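You operate a simulated robot arm through the tools that you are given. There is no shell and no other tool. Be economical: measure what you need, move in short steps, check, and stop when the job is done.

You run a simulated robot arm. Do the job below in one go: nothing can be reset, and whatever is moved stays where it is left.

JOB
Take the starch jug from the green bench and leave it on the little table.

Only the result counts: the job must be done as asked and must still hold three seconds after the hand-in. Knocking over, shifting, dropping, spilling or breaking anything else fails it.

ROBOT AND FRAMES
A 7-joint arm with a two-finger parallel gripper, fixed in place. Base frame: the origin is at the foot of the arm, x ahead of it, y to its left, z up; the work surface is at about z = 0.84. Readings come in m, rad, newtons and seconds.
With the tool pointing down near the work surface it reaches from about 0.3 to 0.7 m from the base axis. Its first joint turns from -1.152 to 1.152 rad. Payload 1.57 kg.
The TCP is the grasp point between the finger pads, 0.03 m short of the fingertips. In the tool frame z runs along the fingers and y along their closing line. Largest opening 0.11 m; finger width 0.024, thickness 0.012; the body of the gripper, 0.048 by 0.112 m, starts 0.078 m behind the TCP.
Orientation is that of the tool frame in the base frame, as a unit quaternion [x, y, z, w]. With the fingers straight down and closing along the base's y, the tool's x points along the base's -x, its y along +y and its z along -z.

CONTROLS
- The arm moves only by the tool play_rows. Its argument "increments" is a list of rows, each an object of numbers (a shift or turn left out is 0, a gripper value left out holds the last): "grip": the finger opening in m, from 0 to 0.11; "x", "y", "z": the shift along the base's x, y, z in m; "spin": the turn about the base's z in rad. In form: [{"grip": .., "x": .., "y": .., "z": .., "spin": ..}, ...]. A call has 1 to 8 rows; each row shifts and turns the commanded pose from where the row before left it. Each row takes 0.2 s and may step no farther than 0.05 m and 0.15 rad from the row before; otherwise, or with a gripper value out of range, the whole call is refused. Where a pose cannot be reached the arm comes as near as it can. A force on the tool above 40 N (or 10 N above the force at the start of the call, whichever is more), or a blocked arm, ends the call early, and 0.2 s more pass. Each finger travels about 0.108 m/s and halts on what it meets, pressing with about 42 N; the grip force reading is that of the motor and also rises with nothing between the fingers. The clock runs only during rows and for 0.2 s after the last one: add rows that do not move to give the fingers time. The reply holds the time, the measured pose of the TCP, the force on the tool along the base axes, the opening and the grip force, in the units named above and with some noise, and new pictures: "show" is both (left out), scene, wrist or none.
- Cameras (640 x 400 px; columns grow to the right, rows downward): "scene" is fixed at [0.1702, -0.425, 1.3567]; the picture's right is [0.53, -0.85, 0.00], its down [-0.72, -0.45, -0.53] and it looks along [0.45, 0.28, -0.85] (base axes); focal length 214 px, centre (320, 200). "wrist" rides on the gripper at [-0.036, 0, -0.08] in the tool frame; the picture's right is [0.00, -1.00, 0.00], its down [0.97, 0.00, -0.24] and it looks along [0.24, 0.00, 0.97] (tool axes); focal length 218 px, centre (320, 200).
- measure_at(camera, pixels): for up to 12 pixels [column, row] of the newest picture of that camera ("zoom" is the newest enlarged one), the place [x, y, z] in the base frame of the surface seen there, good to about 0.003 m, but the place of the scene camera against the robot may be out by one fixed shift of up to 0.018 m in any direction. The clock stands still meanwhile.
- close_up(camera, box): a new picture of the part [left, top, right, bottom] of that camera's present view, enlarged. The clock stands still meanwhile.
- job_done(): hands the job in; it is judged then, once.

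Go step by step. Measure first, check grasps and placings, and put right what went wrong. The budget is 60 turns and 120 pictures, counting those below and the enlarged ones. Unless the task says otherwise, let go and move clear before handing in, and close with one line.

The tools are called after "Call:" as a command line: name --argument value ..., lists and objects as JSON in quotes. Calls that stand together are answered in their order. play_rows: Moves the arm, as the interface text tells. Its arguments: {"type":"object","properties":{"increments":{"type":"array"},"show":{"type":"string","enum":["both","scene","wrist","none"]}},"required":["increments"]} The other tools are called the same way: measure_at (camera, pixels) gives the place of the surface under pixels of a picture; close_up (camera, box) takes an enlarged picture of a part of a camera's view; job_done () hands the job in.

At the start:

```text
time: 0.0
position: [0.3831, 0.0885, 1.153]
tool_rot: [0.0, 1.0, 0.0, 0.0]
wrist_force: [0.1, 0.9, -0.7]
opening: 0.1099
finger_force: 0.1
```

scene: 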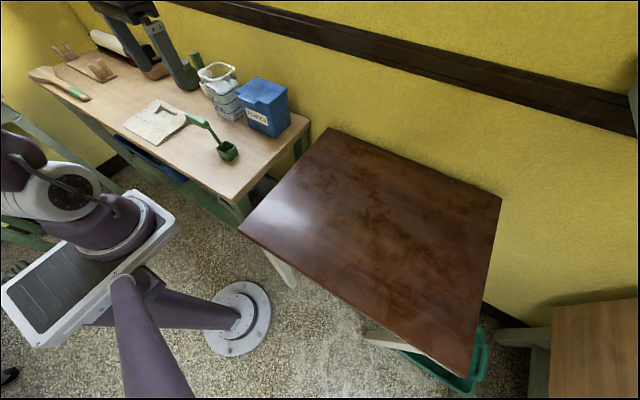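
wrist: 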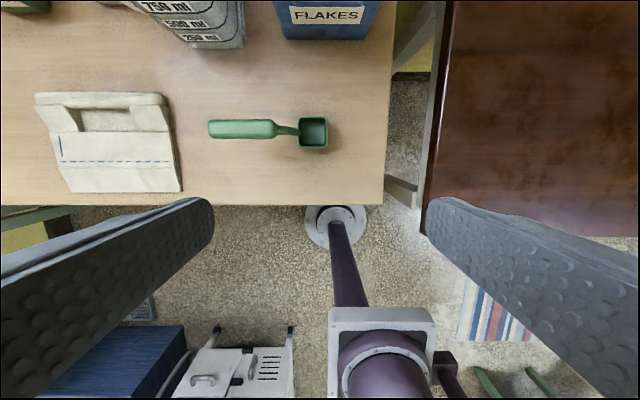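

The scene shows a light-topped bench with a measuring jug near (222,88) and a blue box near (263,107), and the dark table on the right. I'll enlarge that area to identify the jug and its handle.

Call:
close_up --camera "scene" --box '[170, 40, 310, 170]'

Call:
close_up --camera "scene" --box '[0, 0, 320, 200]'

```text
3.08 times, centred on (240, 105) of scene
```

zoom: 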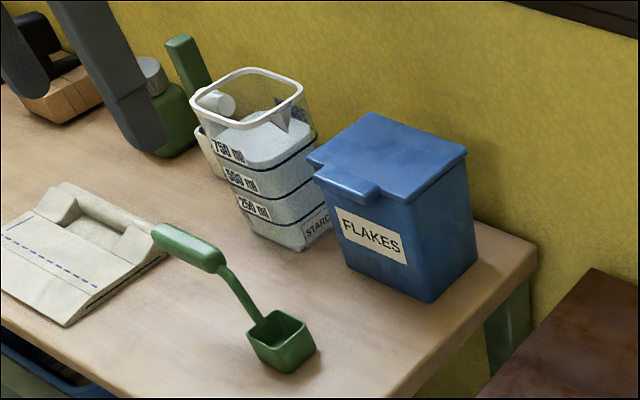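

```text
2.00 times, centred on (160, 100) of scene
```

zoom: 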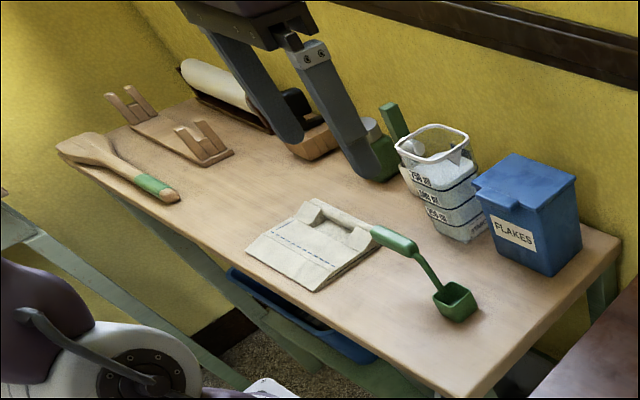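

The jug labelled STARCH stands between a green bottle and the blue FLAKES box. I'll measure the jug, its neighbours and both tables.

Call:
measure_at --camera "zoom" --pixels '[[399, 150], [432, 126], [468, 136], [446, 163], [468, 242], [435, 222], [430, 174], [480, 180], [515, 155], [390, 106], [368, 122], [410, 190]]'

Call:
measure_at --camera "scene" --pixels '[[328, 130], [500, 198], [242, 228], [470, 370], [370, 250], [600, 340], [240, 180], [305, 120], [285, 200], [400, 160], [480, 260], [560, 310]]'

Call:
close_up --camera "wrist" --box '[80, 0, 400, 200]'

```text
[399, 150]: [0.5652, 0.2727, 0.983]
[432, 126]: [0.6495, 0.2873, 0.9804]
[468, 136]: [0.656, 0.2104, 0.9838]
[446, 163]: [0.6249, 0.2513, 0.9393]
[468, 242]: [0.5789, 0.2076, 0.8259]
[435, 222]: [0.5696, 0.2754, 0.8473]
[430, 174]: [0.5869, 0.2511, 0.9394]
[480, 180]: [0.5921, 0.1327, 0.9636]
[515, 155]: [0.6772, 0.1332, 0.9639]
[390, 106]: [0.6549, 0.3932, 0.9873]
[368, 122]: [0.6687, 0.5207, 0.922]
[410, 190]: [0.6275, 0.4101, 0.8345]
```

```text
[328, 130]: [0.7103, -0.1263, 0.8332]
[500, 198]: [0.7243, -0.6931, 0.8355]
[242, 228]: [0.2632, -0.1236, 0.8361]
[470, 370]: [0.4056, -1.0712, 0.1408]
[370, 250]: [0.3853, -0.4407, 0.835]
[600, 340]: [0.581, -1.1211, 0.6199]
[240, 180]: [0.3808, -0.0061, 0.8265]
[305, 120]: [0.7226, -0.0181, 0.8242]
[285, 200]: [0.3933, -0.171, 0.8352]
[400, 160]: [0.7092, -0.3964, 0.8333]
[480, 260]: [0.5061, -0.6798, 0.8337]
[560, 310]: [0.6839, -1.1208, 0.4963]
```

```text
2.00 times, centred on (240, 100) of wrist
```

zoom: 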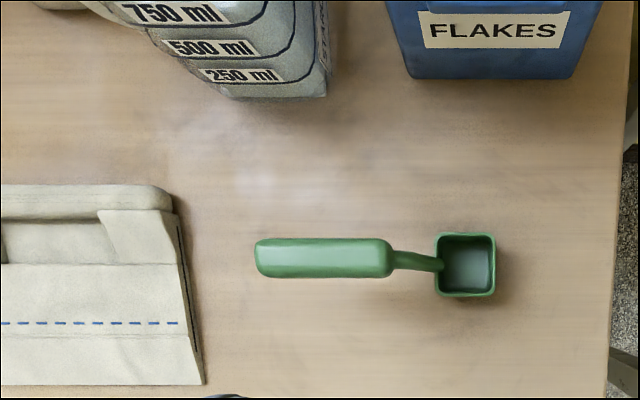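

The jug's rim is near z 0.984 with its centre at about (0.61, 0.25). The dark table's top is at z 0.834. I'll move above the jug at the current height to look down on it.

Call:
play_rows --increments '[{"x": 0.03, "y": 0.035}, {"x": 0.03, "y": 0.035}, {"x": 0.03, "y": 0.03}, {"x": 0.03, "y": 0.03}, {"x": 0.03, "y": 0.03}, {"x": 0.03}, {}]'

```text
time: 1.6
position: [0.5637, 0.2506, 1.1531]
tool_rot: [0.0, 1.0, -0.001, -0.001]
wrist_force: [0.4, -0.2, 0.6]
opening: 0.1101
finger_force: 0.0
```

scene: 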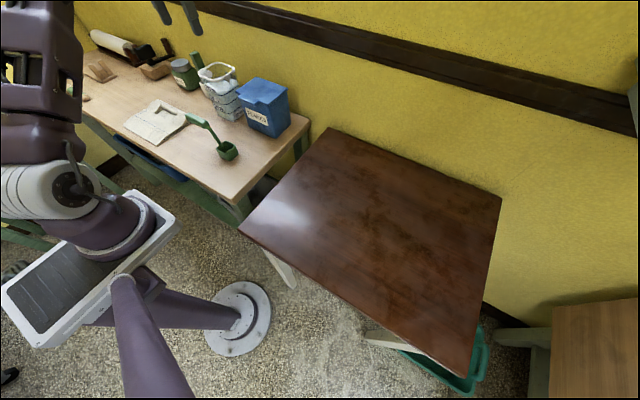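
wrist: 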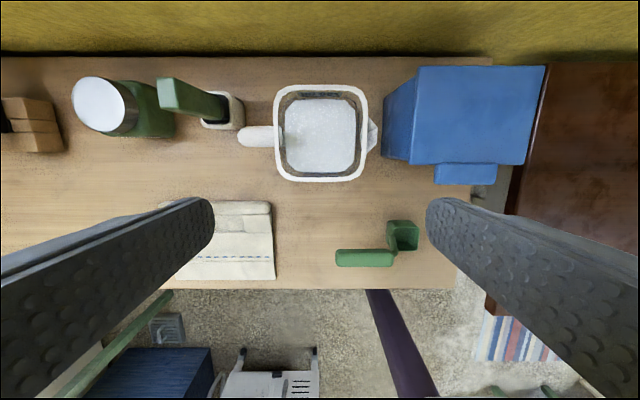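

Now the jug is clear: the rim spans columns 275–368, the handle is on the left at (258,136), and the spout is on the right at (373,136). I'll measure it and its neighbours with the wrist camera.

Call:
measure_at --camera "wrist" --pixels '[[278, 135], [364, 120], [320, 88], [320, 179], [242, 136], [262, 136], [375, 136], [320, 130], [240, 112], [386, 130], [163, 95], [418, 72]]'

Call:
close_up --camera "wrist" --box '[150, 50, 410, 212]'

```text
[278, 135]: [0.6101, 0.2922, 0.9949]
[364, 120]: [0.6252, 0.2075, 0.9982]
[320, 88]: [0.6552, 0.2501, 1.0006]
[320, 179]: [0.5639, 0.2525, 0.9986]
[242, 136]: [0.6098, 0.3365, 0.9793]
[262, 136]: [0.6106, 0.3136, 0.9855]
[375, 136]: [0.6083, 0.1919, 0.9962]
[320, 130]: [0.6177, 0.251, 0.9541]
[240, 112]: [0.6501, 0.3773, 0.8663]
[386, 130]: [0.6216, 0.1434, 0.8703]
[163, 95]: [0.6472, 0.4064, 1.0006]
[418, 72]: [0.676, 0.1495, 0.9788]
```

```text
2.46 times, centred on (280, 131) of wrist
```

zoom: 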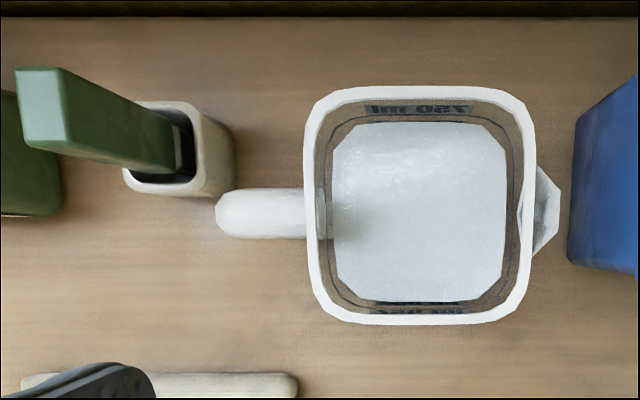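

The rim is at z≈1.0 and spans x 0.562–0.658 and y 0.201–0.298. With the handle on +y, closing the fingers along x across the body's centre (0.610, 0.250) is balanced and clear of both neighbours. I'll turn 90° while still high.

Call:
play_rows --increments '[{"spin": 0.1428, "x": 0.023}, {"spin": 0.1428, "x": 0.023}, {"spin": 0.1428}, {"spin": 0.1428}, {"spin": 0.1428}, {"spin": 0.1428}, {"spin": 0.1428}]' --show "none"

Call:
play_rows --increments '[{"spin": 0.1428}, {"spin": 0.1428}, {"spin": 0.1428}, {"spin": 0.1428}, {}]'

```text
time: 3.2
position: [0.579, 0.2365, 1.1411]
tool_rot: [-0.481, 0.877, 0.0, 0.0]
wrist_force: [-0.1, 0.5, 0.6]
opening: 0.1101
finger_force: 0.1
out of reach, approached as far as the arm can: row 1, 2
```

```text
time: 4.4
position: [0.5803, 0.2369, 1.1417]
tool_rot: [0.708, -0.706, 0.0, -0.001]
wrist_force: [0.7, 0.0, -0.3]
opening: 0.1097
finger_force: 0.1
```

scene: 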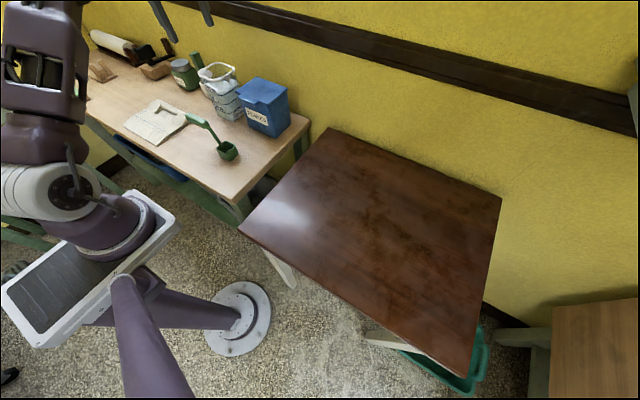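
wrist: 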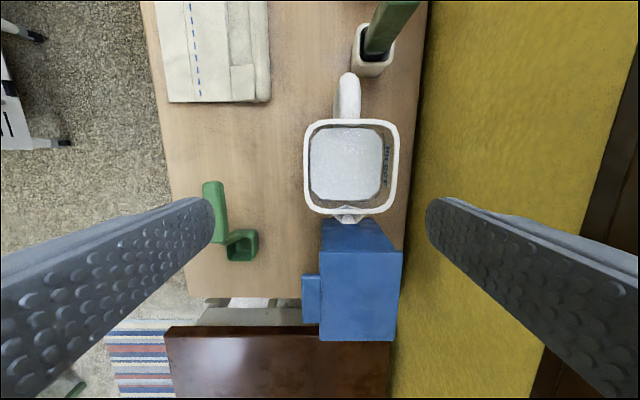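

At this height the reach falls short: I'm at (0.580, 0.237, 1.142). I'll go down to about z 1.07, still clear of the rim, and check whether the target comes within reach.

Call:
play_rows --increments '[{"z": -0.03}, {"z": -0.03}, {}]'

```text
time: 5.2
position: [0.5763, 0.2362, 1.0815]
tool_rot: [-0.707, 0.708, 0.0, 0.0]
wrist_force: [1.7, -0.2, -0.1]
opening: 0.1101
finger_force: 0.1
```

scene: 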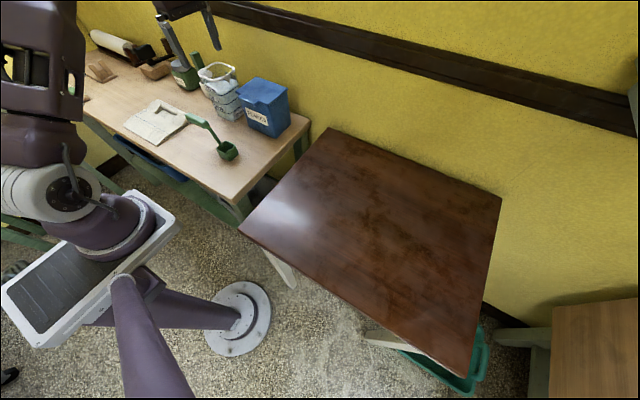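
wrist: 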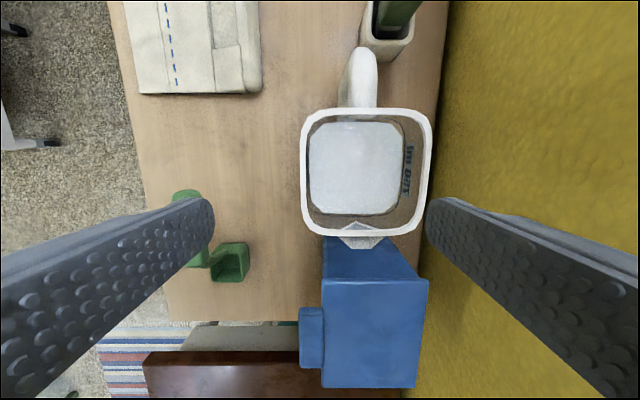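

The command appears to have been clipped to the reached pose, and the TCP is now at (0.576, 0.236, 1.08). I'll shift toward (0.610, 0.250).

Call:
play_rows --increments '[{"x": 0.017, "y": 0.007}, {"x": 0.017, "y": 0.007}, {}, {}]' --show "wrist"

```text
time: 6.2
position: [0.605, 0.2479, 1.0809]
tool_rot: [-0.707, 0.708, 0.0, 0.0]
wrist_force: [-0.6, 0.2, 0.2]
opening: 0.11
finger_force: 0.1
out of reach, approached as far as the arm can: row 2
```

wrist: 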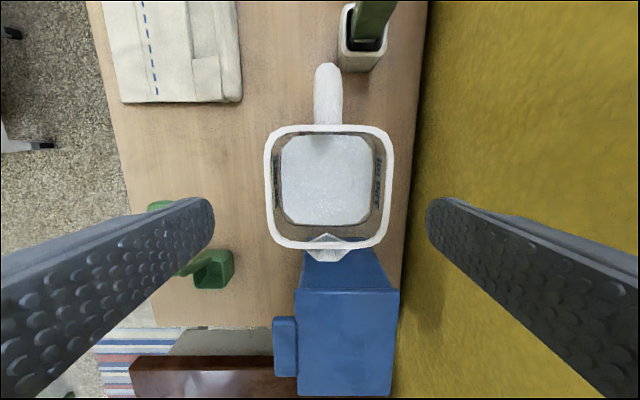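

Close now. I'll measure the rim edges from this nearer view (left 266, right 392, top 128, bottom 247).

Call:
measure_at --camera "wrist" --pixels '[[267, 180], [391, 180], [268, 150], [391, 150], [270, 225], [389, 225], [329, 127], [300, 244], [355, 244], [328, 90], [329, 180], [330, 300]]'

Call:
play_rows --increments '[{"z": -0.02}, {"x": 0.006, "y": 0.002}, {}, {}]' --show "wrist"

```text
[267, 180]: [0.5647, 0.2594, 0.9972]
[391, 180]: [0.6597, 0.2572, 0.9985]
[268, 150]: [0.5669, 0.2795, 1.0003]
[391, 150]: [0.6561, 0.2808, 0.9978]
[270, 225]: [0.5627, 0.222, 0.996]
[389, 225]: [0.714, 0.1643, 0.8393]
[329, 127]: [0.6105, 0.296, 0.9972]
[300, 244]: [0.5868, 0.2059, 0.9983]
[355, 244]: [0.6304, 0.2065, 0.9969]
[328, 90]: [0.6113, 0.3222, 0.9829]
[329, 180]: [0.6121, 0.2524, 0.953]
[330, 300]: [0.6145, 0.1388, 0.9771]
```

```text
time: 7.2
position: [0.6101, 0.2486, 1.0627]
tool_rot: [-0.707, 0.708, 0.0, -0.001]
wrist_force: [0.9, 0.0, -0.3]
opening: 0.1101
finger_force: 0.1
```

wrist: 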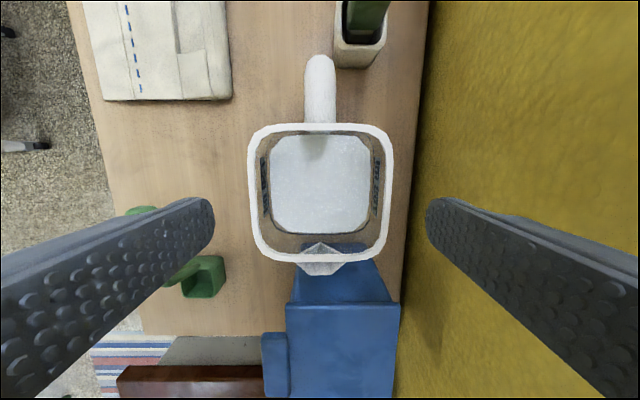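

The jug is now centred between the fingers (rim columns 247–394, middle 320). I'll lower to z ≈ 0.985, with the fingertips below the rim on both sides.

Call:
play_rows --increments '[{"z": -0.02}, {"z": -0.02}, {"z": -0.02}, {"z": -0.018}, {}, {}]'

```text
time: 8.6
position: [0.6091, 0.2464, 0.9834]
tool_rot: [0.707, -0.707, 0.0, -0.001]
wrist_force: [-0.4, 0.1, -0.2]
opening: 0.1101
finger_force: 0.1
```

scene: 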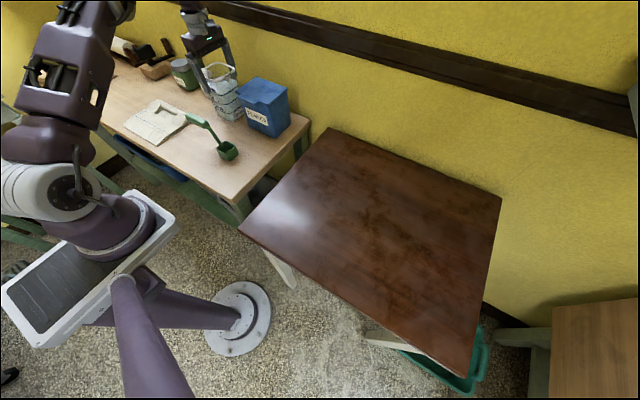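
wrist: 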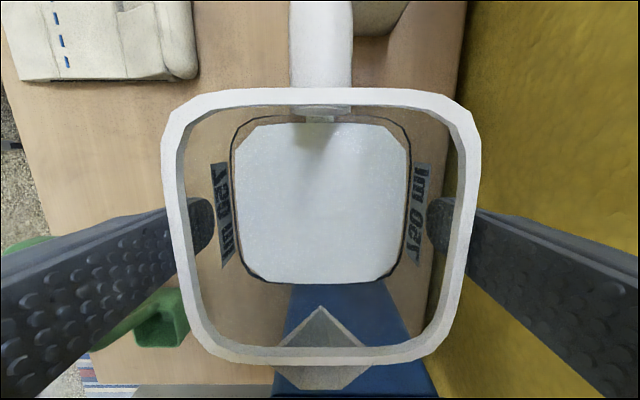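

Both fingers straddle the rim with no contact. I'll nudge +y toward the jug's centre of mass and close.

Call:
play_rows --increments '[{"y": 0.006}, {"grip": 0.095}, {"grip": 0.088}, {"grip": 0.08}, {}]'

```text
time: 9.8
position: [0.6089, 0.2534, 0.9837]
tool_rot: [0.708, -0.707, 0.0, 0.0]
wrist_force: [4.5, -0.3, 0.2]
opening: 0.0938
finger_force: 42.1
```

scene: 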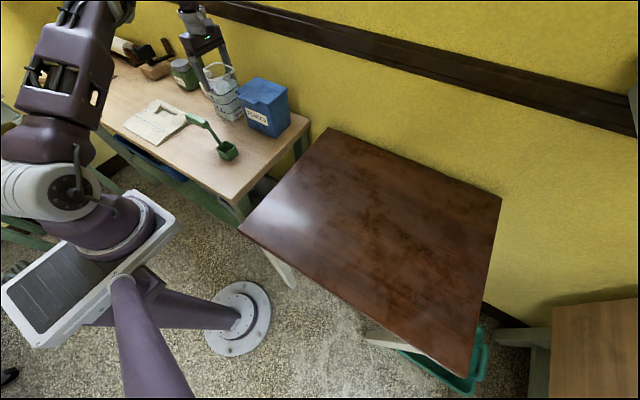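
wrist: 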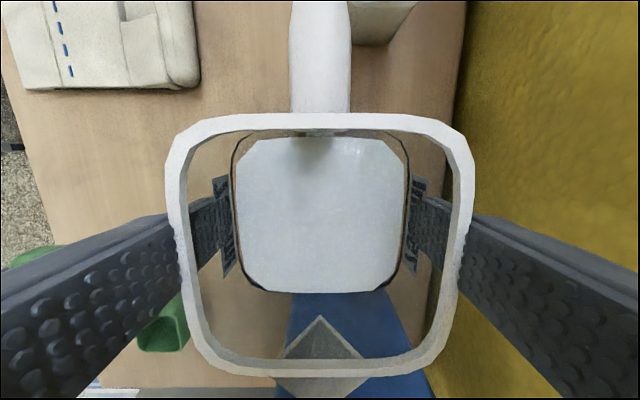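

The fingers stopped at 0.0938 m with 42 N, so the jug is held. I'll test with a small slow lift.

Call:
play_rows --increments '[{"z": 0.01}, {"z": 0.01}, {"z": 0.01}, {}]'

```text
time: 10.8
position: [0.6106, 0.256, 1.0138]
tool_rot: [-0.707, 0.708, 0.0, 0.0]
wrist_force: [-0.1, 0.0, -9.8]
opening: 0.0936
finger_force: 42.2
```

scene: 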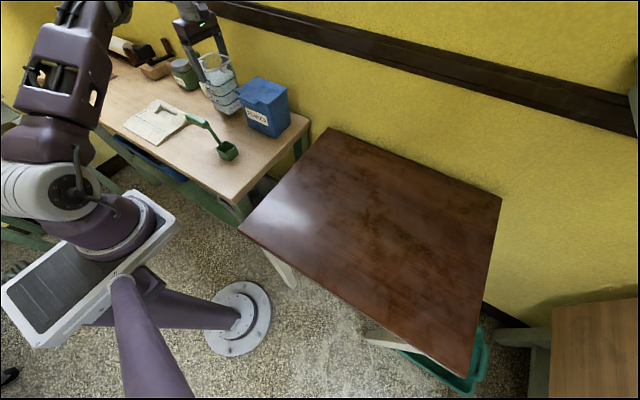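
wrist: 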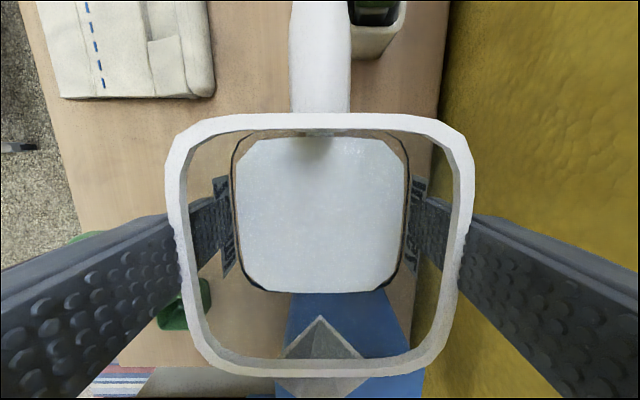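

The jug is off the bench: 9.8 N on the tool and the view through the rim is unchanged. I'll raise it more, then pull back in −x, away from the wall and the box.

Call:
play_rows --increments '[{"z": 0.015}, {"z": 0.015}, {"z": 0.015}, {"z": 0.015, "x": -0.01}, {"x": -0.015}, {"x": -0.02}, {"x": -0.02}, {"x": -0.02}]' --show "wrist"

Call:
play_rows --increments '[{"x": -0.02}, {"x": -0.02}, {"x": -0.02}, {"x": -0.01, "y": -0.01}, {"y": -0.02}, {"y": -0.025}, {"y": -0.025}, {"y": -0.025}]'

```text
time: 12.6
position: [0.5267, 0.2525, 1.0727]
tool_rot: [-0.707, 0.707, 0.0, 0.0]
wrist_force: [-0.6, -0.1, -9.1]
opening: 0.0937
finger_force: 42.2
```

wrist: 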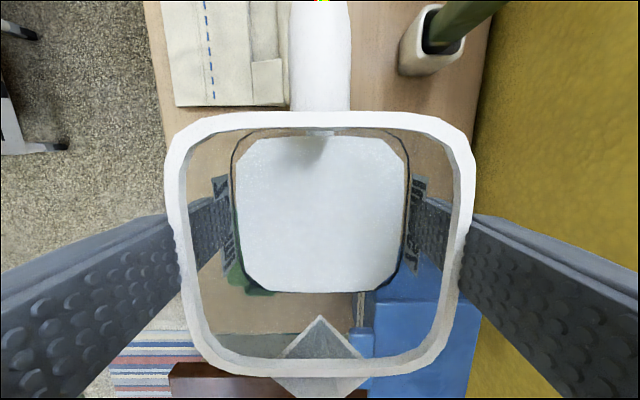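

```text
time: 14.4
position: [0.4549, 0.1524, 1.0755]
tool_rot: [0.707, -0.707, 0.0, 0.0]
wrist_force: [-0.1, -0.3, -9.6]
opening: 0.0938
finger_force: 42.0
```

scene: 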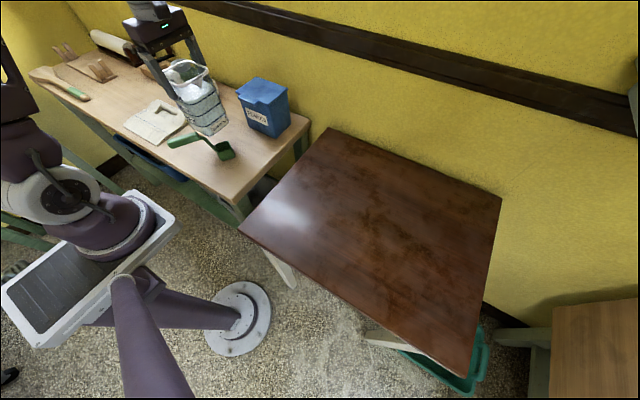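
wrist: 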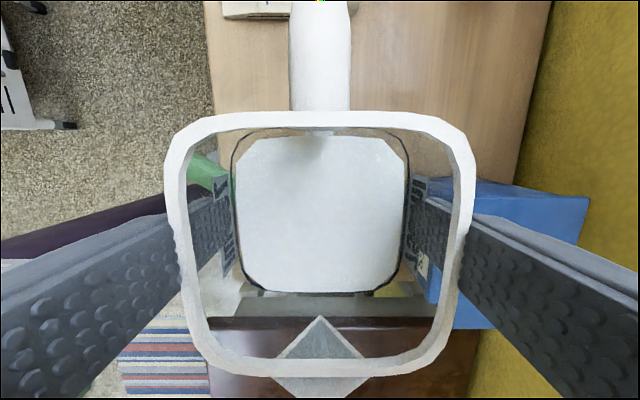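

The jug hangs steady (z ≈ 1.075) and has passed in front of the box. I'll continue along −y to about (0.47, −0.33) over the dark table.

Call:
play_rows --increments '[{"y": -0.025}, {"y": -0.03}, {"y": -0.03}, {"y": -0.03}, {"y": -0.03}, {"y": -0.03}, {"y": -0.03}, {"y": -0.03}]' --show "none"

Call:
play_rows --increments '[{"y": -0.03}, {"y": -0.03}, {"y": -0.03}, {"y": -0.03}, {"y": -0.03}, {"y": -0.03}, {"y": -0.03}, {"y": -0.02}]'

```text
time: 16.2
position: [0.4537, -0.0844, 1.0737]
tool_rot: [0.708, -0.707, 0.0, 0.0]
wrist_force: [-0.1, 0.3, -9.0]
opening: 0.0937
finger_force: 42.0
```

```text
time: 18.0
position: [0.453, -0.3155, 1.0732]
tool_rot: [0.707, -0.707, 0.0, 0.0]
wrist_force: [-0.2, -0.1, -9.1]
opening: 0.0934
finger_force: 41.8
```

scene: 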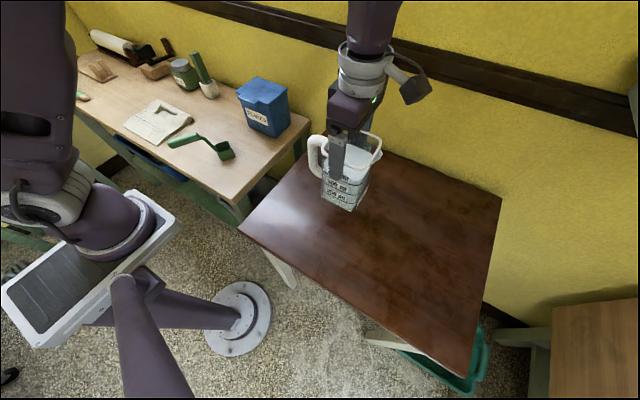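
wrist: 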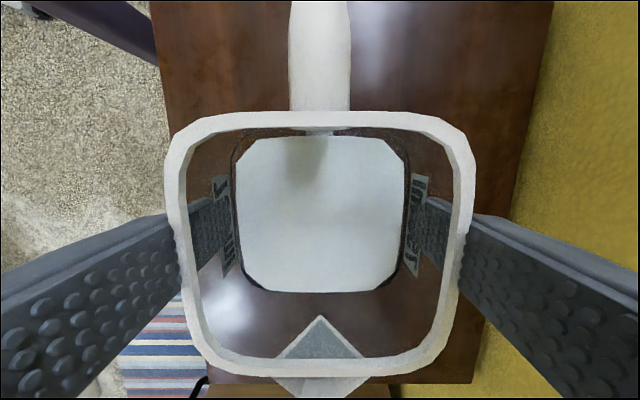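

The jug is over the table at (0.453, −0.316). I'll measure the tabletop height with the wrist camera before lowering.

Call:
measure_at --camera "wrist" --pixels '[[220, 60], [460, 60], [420, 90], [490, 370], [330, 310], [180, 100], [230, 30]]'

```text
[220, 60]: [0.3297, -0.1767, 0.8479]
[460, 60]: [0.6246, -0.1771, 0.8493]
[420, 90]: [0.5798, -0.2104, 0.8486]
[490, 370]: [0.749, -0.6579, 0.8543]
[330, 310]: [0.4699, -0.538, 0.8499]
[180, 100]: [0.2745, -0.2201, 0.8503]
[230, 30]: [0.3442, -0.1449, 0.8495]
```

The table is at z 0.849, about 0.010 above the bench, so contact should come at TCP z ≈ 0.994. I'll lower to about 1.003 first.

Call:
play_rows --increments '[{"x": 0.01, "z": -0.01}, {"x": 0.01, "z": -0.015}, {"z": -0.015}, {"z": -0.015}, {"z": -0.01}, {"z": -0.005}, {}]' --show "scene"

```text
time: 19.6
position: [0.4748, -0.3156, 1.003]
tool_rot: [-0.707, 0.707, -0.001, -0.001]
wrist_force: [-0.2, 0.1, -9.0]
opening: 0.0939
finger_force: 42.1
```

scene: 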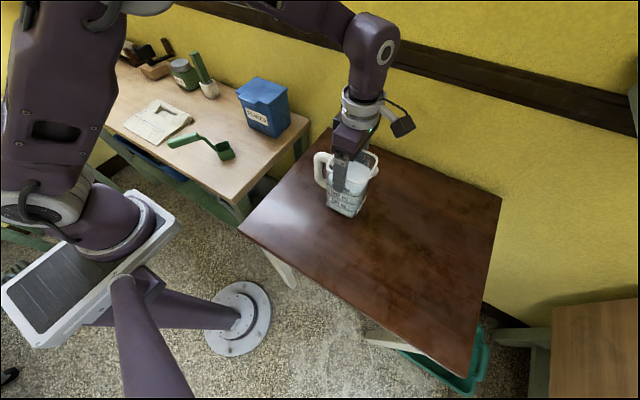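

The load is still 9 N, so there is no contact yet. I'll make fine steps down.

Call:
play_rows --increments '[{"z": -0.003}, {"z": -0.002}, {"z": -0.002}, {}]' --show "none"

```text
time: 20.6
position: [0.4738, -0.3159, 0.9969]
tool_rot: [-0.707, 0.707, 0.0, 0.0]
wrist_force: [-0.7, 0.3, -10.8]
opening: 0.0937
finger_force: 41.8
```

Call:
play_rows --increments '[{"z": -0.0015}, {"z": -0.0015}, {}]' --show "wrist"

```text
time: 21.4
position: [0.4754, -0.3159, 0.9942]
tool_rot: [0.707, -0.707, 0.0, 0.0]
wrist_force: [0.5, 0.2, -9.5]
opening: 0.0936
finger_force: 42.0
```

wrist: 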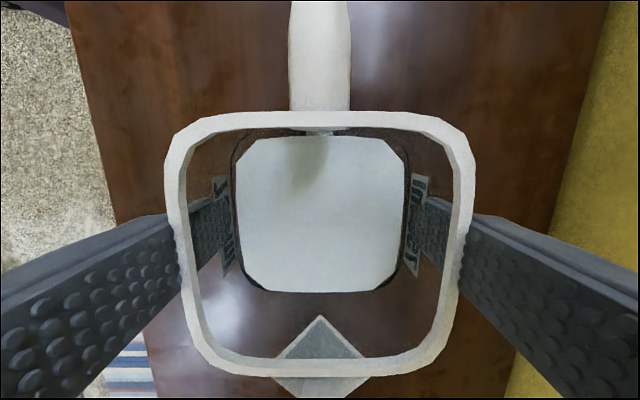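

The load is still about 9.5 N, so the jug isn't touching yet. I'll continue in 1 mm steps.

Call:
play_rows --increments '[{"z": -0.001}, {"z": -0.001}, {}]' --show "none"

```text
time: 22.2
position: [0.4758, -0.3156, 0.9948]
tool_rot: [-0.706, 0.708, -0.001, 0.0]
wrist_force: [-3.7, 7.4, 26.4]
opening: 0.0938
finger_force: 42.3
```

The force went to +26 N, so the jug stands on the table. I'll ease off 1 mm and open gently.

Call:
play_rows --increments '[{"z": 0.001}, {}]' --show "none"

```text
time: 22.8
position: [0.4763, -0.315, 0.9936]
tool_rot: [-0.707, 0.707, -0.001, 0.0]
wrist_force: [4.0, 4.4, 20.9]
opening: 0.0933
finger_force: 41.6
```

Call:
play_rows --increments '[{"z": 0.001}, {}]' --show "none"

```text
time: 23.4
position: [0.4751, -0.3148, 0.9932]
tool_rot: [0.707, -0.707, 0.0, -0.001]
wrist_force: [6.7, -0.6, 8.7]
opening: 0.0939
finger_force: 41.9
```

The remaining push is 9 N, so the jug is firmly on the table. I'll open the fingers fully while staying still.

Call:
play_rows --increments '[{"grip": 0.098}, {"grip": 0.104}, {"grip": 0.11}, {}]'

```text
time: 24.4
position: [0.4744, -0.3163, 0.9943]
tool_rot: [-0.707, 0.707, 0.0, 0.0]
wrist_force: [-0.4, 0.1, 0.5]
opening: 0.11
finger_force: 0.0
```

scene: 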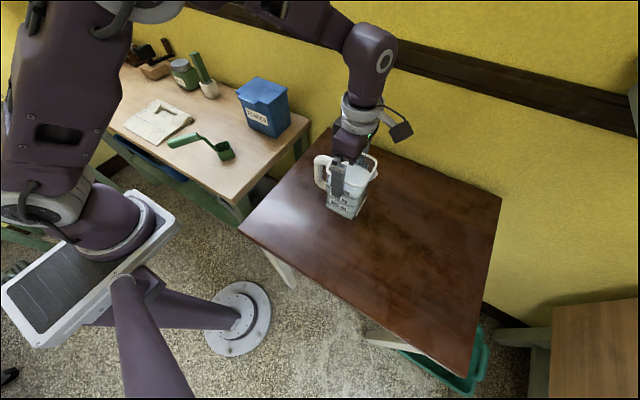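
wrist: 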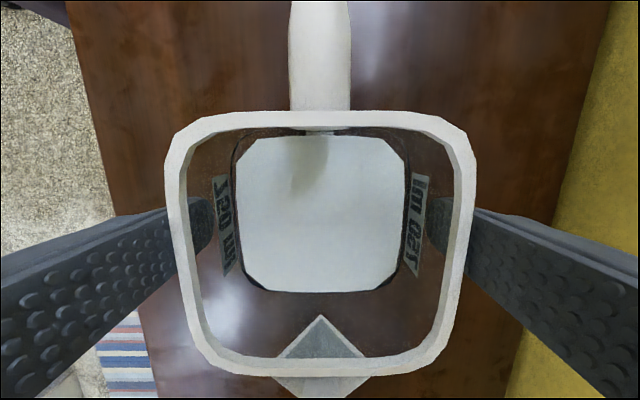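

The fingers are clear on both sides and there is no load. I'll rise straight up.

Call:
play_rows --increments '[{"z": 0.015}, {"z": 0.02}, {"z": 0.03}, {"z": 0.03}, {"z": 0.03}, {"x": -0.04}, {"x": -0.04}, {}]'

```text
time: 26.2
position: [0.3946, -0.3139, 1.1157]
tool_rot: [0.708, -0.707, 0.001, 0.0]
wrist_force: [-0.4, 0.3, -0.2]
opening: 0.11
finger_force: 0.0
```

scene: 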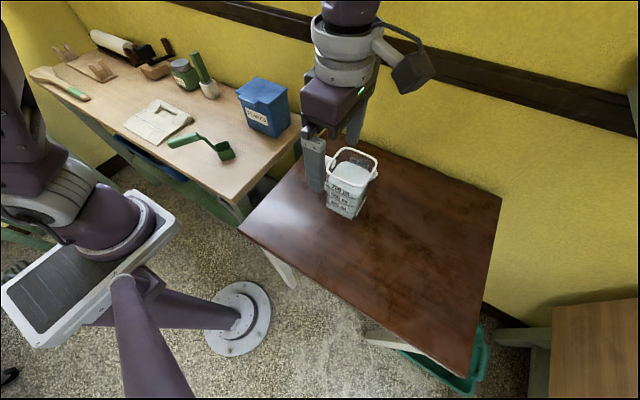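
wrist: 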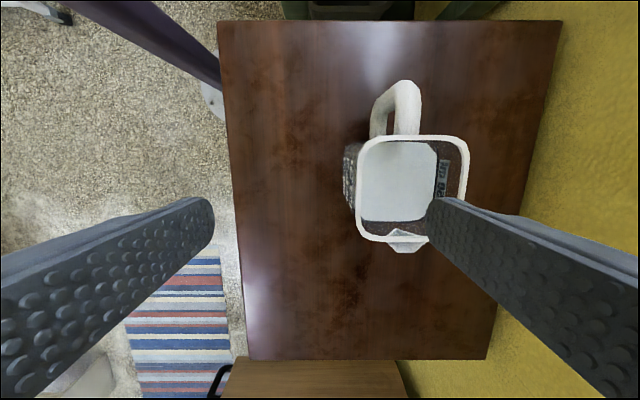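

The jug stands well on the table, but the green scoop looks different: its handle end was at about (188,117) and is now at (170,142). I'll look closely and measure it before going on.

Call:
close_up --camera "scene" --box '[140, 90, 280, 177]'

Call:
measure_at --camera "scene" --pixels '[[170, 142], [182, 140], [197, 136], [205, 138], [212, 145], [219, 150], [228, 146], [228, 157], [342, 195], [350, 170], [330, 160], [376, 160]]'

```text
4.57 times, centred on (210, 134) of scene
```

zoom: 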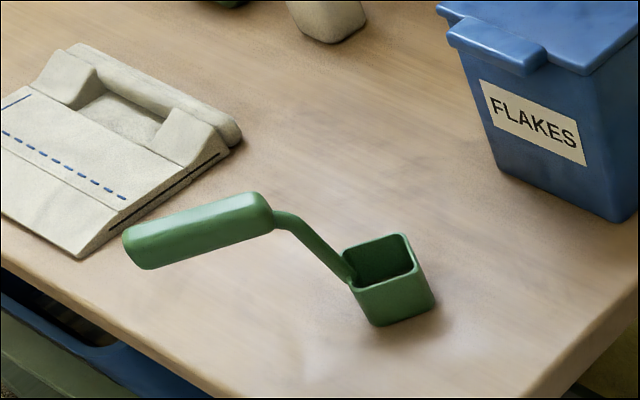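

```text
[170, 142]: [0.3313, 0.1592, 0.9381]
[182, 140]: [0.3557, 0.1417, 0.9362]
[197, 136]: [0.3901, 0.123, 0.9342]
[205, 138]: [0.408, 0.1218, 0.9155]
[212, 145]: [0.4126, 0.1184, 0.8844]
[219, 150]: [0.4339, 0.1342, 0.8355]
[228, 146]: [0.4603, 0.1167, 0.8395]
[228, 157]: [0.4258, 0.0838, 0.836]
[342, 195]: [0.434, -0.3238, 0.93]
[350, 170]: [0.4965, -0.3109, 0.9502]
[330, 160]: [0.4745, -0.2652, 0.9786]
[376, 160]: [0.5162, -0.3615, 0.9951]
```

The carried jug's base must have brushed the scoop's raised handle (z ≈ 0.94) and swung it round about its cup. I'll go back to the starting pose to compare with the first wrist picture, then turn the scoop back.

Call:
play_rows --increments '[{"z": 0.037}, {"y": 0.0366, "spin": -0.1428}, {"y": 0.0366, "spin": -0.1428}, {"y": 0.0366, "spin": -0.1428}, {"y": 0.0366, "spin": -0.1428}, {"y": 0.0366, "spin": -0.1428}, {"y": 0.0366, "spin": -0.1428}]' --show "none"

Call:
play_rows --increments '[{"y": 0.0366, "spin": -0.1428, "x": -0.0115}, {"y": 0.0366, "spin": -0.1428}, {"y": 0.0366, "spin": -0.1428}, {"y": 0.0366, "spin": -0.1428}, {"y": 0.0366, "spin": -0.1428}, {}, {}]' --show "wrist"

Call:
close_up --camera "wrist" --box '[80, 0, 400, 200]'

```text
time: 27.8
position: [0.3943, -0.0946, 1.1556]
tool_rot: [-0.349, 0.937, -0.001, 0.001]
wrist_force: [-0.1, 0.0, 0.2]
opening: 0.1101
finger_force: 0.0
```

```text
time: 29.4
position: [0.3861, 0.0886, 1.1557]
tool_rot: [0.0, 1.0, 0.0, 0.0]
wrist_force: [0.0, 0.1, 0.8]
opening: 0.1101
finger_force: 0.0
```

wrist: 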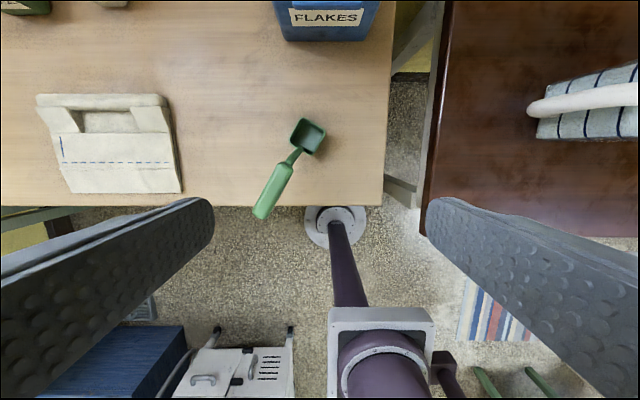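

```text
2.00 times, centred on (240, 100) of wrist
```

zoom: 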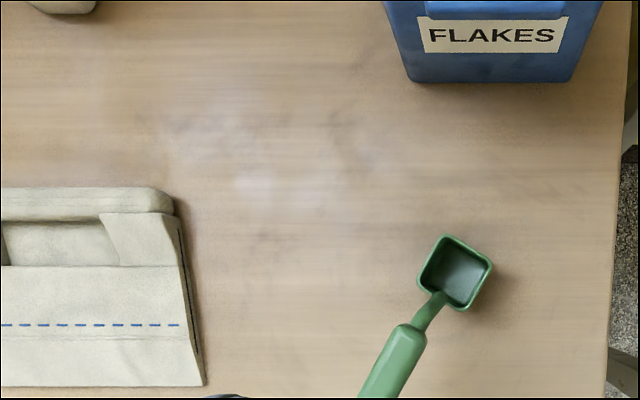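

The bag and box haven't moved (bag edges match to 2 px). Only the scoop has turned, by about 60° around its cup. I'll measure it to plan a gentle turn-back by the handle.

Call:
measure_at --camera "wrist" --pixels '[[263, 212], [269, 196], [276, 182], [284, 168], [264, 185], [283, 190], [272, 206], [293, 155], [292, 138], [303, 119], [325, 134], [312, 153]]'

Call:
close_up --camera "wrist" --box '[230, 100, 350, 230]'

```text
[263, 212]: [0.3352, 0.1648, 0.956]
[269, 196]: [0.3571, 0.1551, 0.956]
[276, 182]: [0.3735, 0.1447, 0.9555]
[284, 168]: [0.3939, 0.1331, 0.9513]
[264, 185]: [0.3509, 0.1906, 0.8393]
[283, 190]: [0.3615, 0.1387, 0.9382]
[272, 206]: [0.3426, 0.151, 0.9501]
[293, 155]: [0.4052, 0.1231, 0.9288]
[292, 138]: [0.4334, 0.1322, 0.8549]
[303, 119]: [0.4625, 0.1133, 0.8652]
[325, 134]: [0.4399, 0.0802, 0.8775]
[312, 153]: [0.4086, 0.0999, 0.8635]
```

```text
3.08 times, centred on (290, 165) of wrist
```

zoom: 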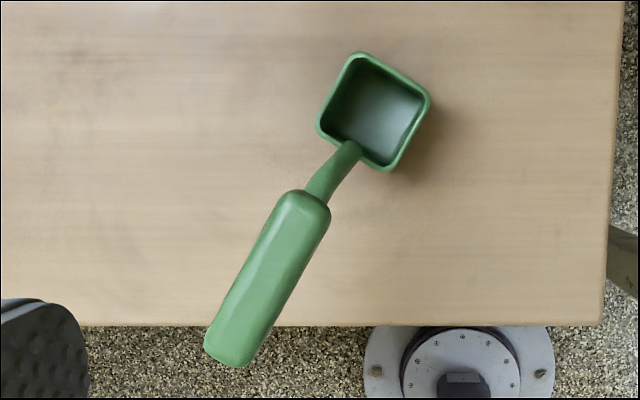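

The handle axis runs from (0.335,0.166) to (0.394,0.133) with its top at z 0.956. From the first picture the cup was at about (0.440,0.100) with the handle pointing along +y, so it needs a turn of −1.06 rad. I'll first check in the air that the final wrist angle (−90°) can be reached there.

Call:
play_rows --increments '[{"spin": -0.1428, "x": 0.009, "y": 0.016, "grip": 0.07}, {"spin": -0.1428, "x": 0.009, "y": 0.016}, {"spin": -0.1428, "x": 0.009, "y": 0.016}, {"spin": -0.1428, "x": 0.009, "y": 0.016}, {"spin": -0.1428, "x": 0.009, "y": 0.016}, {"spin": -0.1428, "x": 0.009, "y": 0.015}, {"spin": -0.1428}, {"spin": -0.1428}]' --show "none"

Call:
play_rows --increments '[{"spin": -0.1428}, {"spin": -0.1428}, {"spin": -0.1428}, {"z": -0.03}, {"z": -0.03}, {"z": -0.03}, {}]' --show "wrist"

```text
time: 31.2
position: [0.4378, 0.1823, 1.1549]
tool_rot: [0.542, 0.84, 0.0, 0.0]
wrist_force: [1.0, 0.6, 0.7]
opening: 0.07
finger_force: 0.2
```

```text
time: 32.8
position: [0.4381, 0.182, 1.0688]
tool_rot: [0.707, 0.707, 0.0, 0.0]
wrist_force: [-0.1, 0.7, 0.1]
opening: 0.07
finger_force: 0.0
```

wrist: 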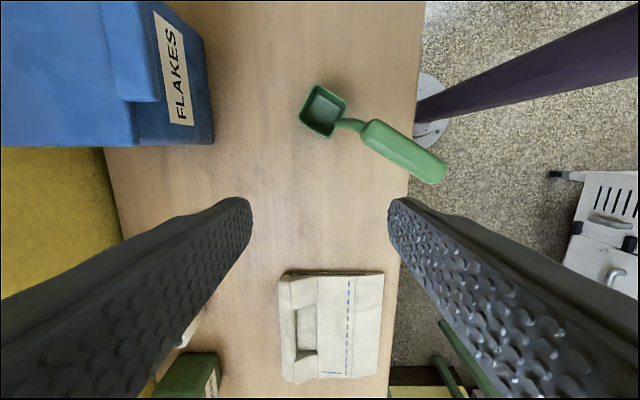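

The −90° wrist angle is reachable there. I'll re-measure the scoop from this view and move over its handle with the fingers turned across it.

Call:
measure_at --camera "wrist" --pixels '[[372, 132], [390, 144], [405, 153], [420, 162], [438, 172], [321, 86], [346, 104], [327, 136], [301, 117]]'

Call:
play_rows --increments '[{"spin": 0.1326, "x": -0.0095, "y": -0.0043}, {"spin": 0.1326, "x": -0.0095, "y": -0.0043}, {"spin": 0.1326, "x": -0.0095, "y": -0.0043}, {"spin": 0.1326, "x": -0.0095, "y": -0.0043}, {"spin": 0.1326, "x": -0.0095, "y": -0.0043}, {"spin": 0.1326, "x": -0.0095, "y": -0.0043}, {"spin": 0.1326, "x": -0.0095, "y": -0.0043}, {"spin": 0.1326, "x": -0.0085, "y": -0.0043}]' --show "wrist"

```text
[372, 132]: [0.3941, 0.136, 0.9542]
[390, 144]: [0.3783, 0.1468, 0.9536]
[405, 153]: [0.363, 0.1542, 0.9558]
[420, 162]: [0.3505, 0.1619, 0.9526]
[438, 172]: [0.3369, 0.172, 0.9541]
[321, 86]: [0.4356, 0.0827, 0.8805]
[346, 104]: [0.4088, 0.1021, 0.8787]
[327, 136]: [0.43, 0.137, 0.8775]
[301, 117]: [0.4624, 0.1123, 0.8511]
```

```text
time: 34.6
position: [0.362, 0.1473, 1.065]
tool_rot: [0.25, 0.968, 0.0, -0.001]
wrist_force: [-0.4, 0.9, -0.5]
opening: 0.07
finger_force: 0.0
```

wrist: 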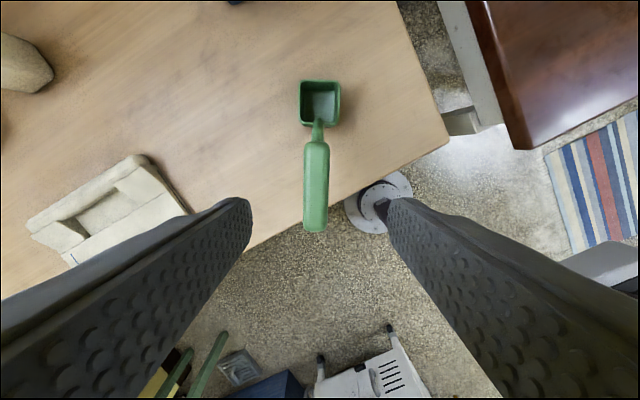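

The handle lies nearly straight between the fingers, about 3 mm to the left. I'll centre on it and go down to z ≈ 0.945.

Call:
play_rows --increments '[{"x": 0.0017, "y": 0.003, "z": -0.02}, {"z": -0.025}, {"z": -0.025}, {"z": -0.025}, {"z": -0.02}, {"z": -0.005}, {}]' --show "wrist"

```text
time: 36.2
position: [0.3644, 0.1537, 0.9458]
tool_rot: [0.252, 0.968, 0.0, 0.001]
wrist_force: [0.2, -0.1, -0.1]
opening: 0.0701
finger_force: 0.0
```

wrist: 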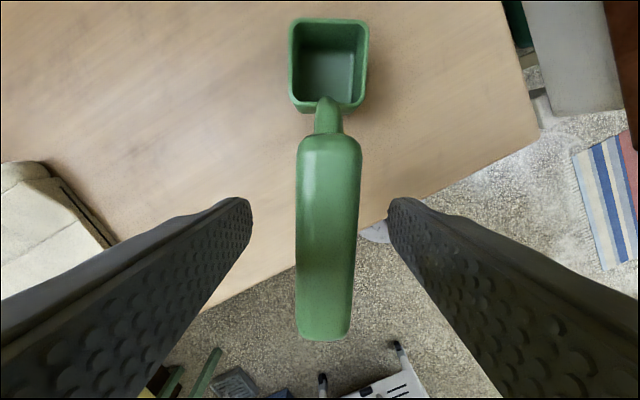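

The handle sits about 2.5 mm right of centre. I'll correct that and close on it.

Call:
play_rows --increments '[{"x": -0.0012, "y": -0.0022}, {"grip": 0.05}, {"grip": 0.035}, {"grip": 0.025}, {"grip": 0.018}, {}]' --show "wrist"

```text
time: 37.6
position: [0.3645, 0.1509, 0.9456]
tool_rot: [0.252, 0.968, -0.001, 0.0]
wrist_force: [0.4, -0.6, -0.3]
opening: 0.0232
finger_force: 35.4
```

wrist: 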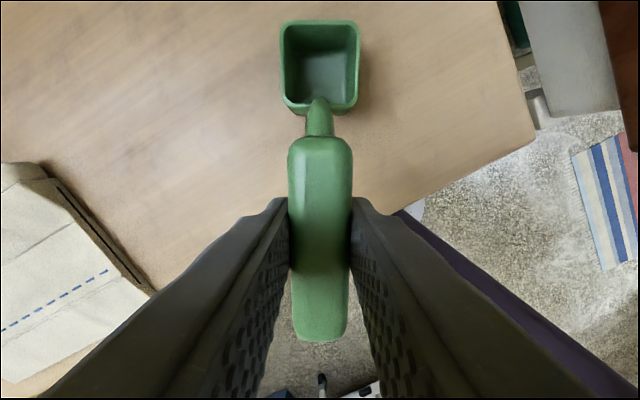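

The handle is gripped squarely (0.023 m, handle and cup centred at column 320). I'll lift it 5 mm and turn it back to its first direction.

Call:
play_rows --increments '[{"z": 0.003}, {"z": 0.004}, {}]' --show "wrist"

Call:
play_rows --increments '[{"spin": -0.1327, "x": 0.0094, "y": 0.0044}, {"spin": -0.1327, "x": 0.0094, "y": 0.0044}, {"spin": -0.1327, "x": 0.0094, "y": 0.0044}, {"spin": -0.1327, "x": 0.0094, "y": 0.0044}, {"spin": -0.1327, "x": 0.0094, "y": 0.0044}, {"spin": -0.1327, "x": 0.0094, "y": 0.0044}, {"spin": -0.1327, "x": 0.0094, "y": 0.0044}, {"spin": -0.1324, "x": 0.0097, "y": 0.0043}]' --show "both"

```text
time: 38.4
position: [0.3627, 0.1493, 0.9522]
tool_rot: [0.252, 0.968, 0.0, 0.0]
wrist_force: [0.1, 0.4, -1.3]
opening: 0.0231
finger_force: 35.3
```

wrist: 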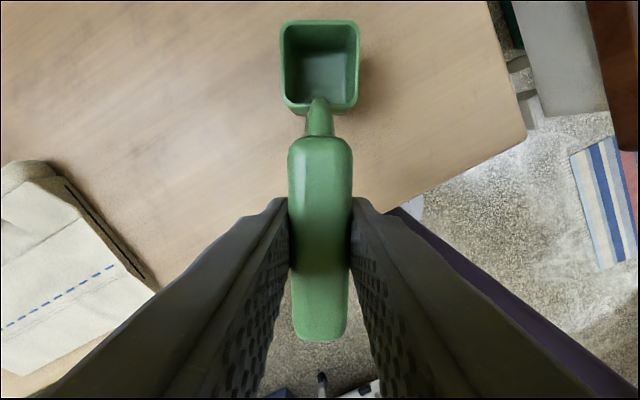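

```text
time: 40.2
position: [0.4397, 0.1842, 0.9519]
tool_rot: [0.708, 0.706, 0.0, 0.0]
wrist_force: [-0.1, 0.1, -1.2]
opening: 0.0234
finger_force: 35.8
```

scene: 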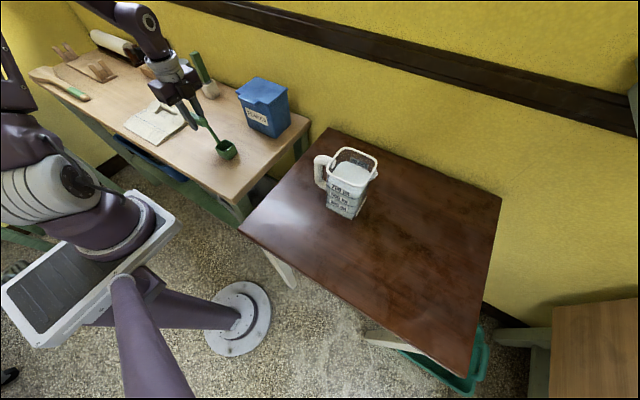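
wrist: 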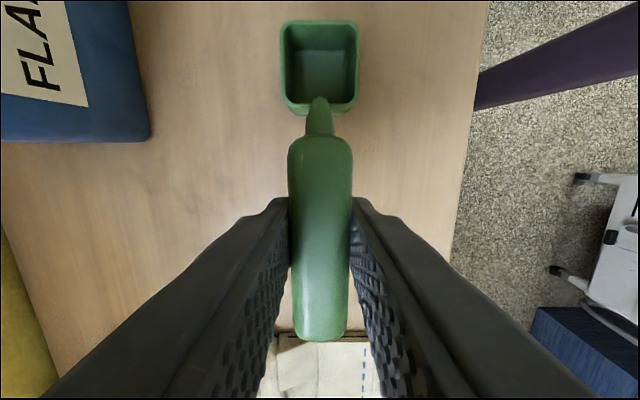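

The scoop is back near its first heading. I'll lower it to its original height and compare with the first enlarged scene view.

Call:
play_rows --increments '[{"z": -0.003}, {"z": -0.002}, {"z": -0.001}, {}]' --show "none"

Call:
close_up --camera "scene" --box '[170, 40, 310, 170]'

```text
time: 41.2
position: [0.4377, 0.1831, 0.9467]
tool_rot: [0.707, 0.707, 0.0, 0.0]
wrist_force: [-0.6, -0.3, -0.4]
opening: 0.0232
finger_force: 35.3
```

```text
3.08 times, centred on (240, 105) of scene
```

zoom: 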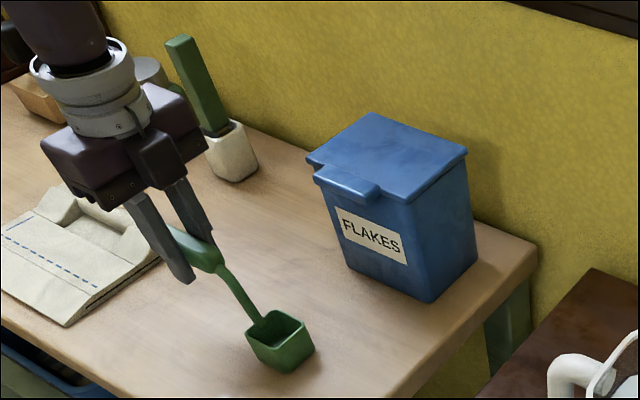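

The cup outline (245–314, 310–373) matches the first picture (247–316, 310–372) to within a couple of enlarged pixels. I'll settle it 1 mm and release.

Call:
play_rows --increments '[{"z": -0.001}, {}, {"grip": 0.03}, {"grip": 0.045}, {"grip": 0.07}, {}]' --show "wrist"

```text
time: 42.6
position: [0.4388, 0.1835, 0.9449]
tool_rot: [0.707, 0.707, 0.0, 0.001]
wrist_force: [0.1, -0.5, 0.1]
opening: 0.0701
finger_force: 0.0
```

wrist: 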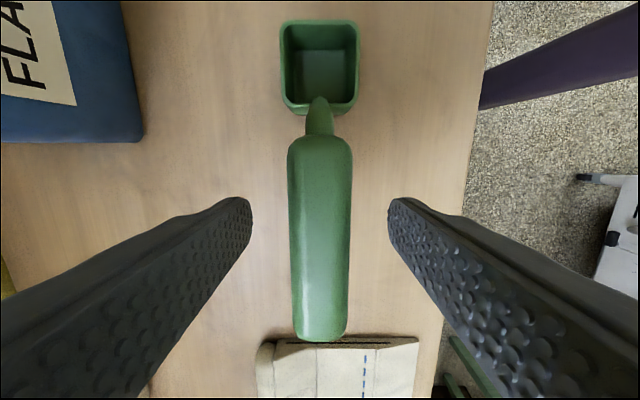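

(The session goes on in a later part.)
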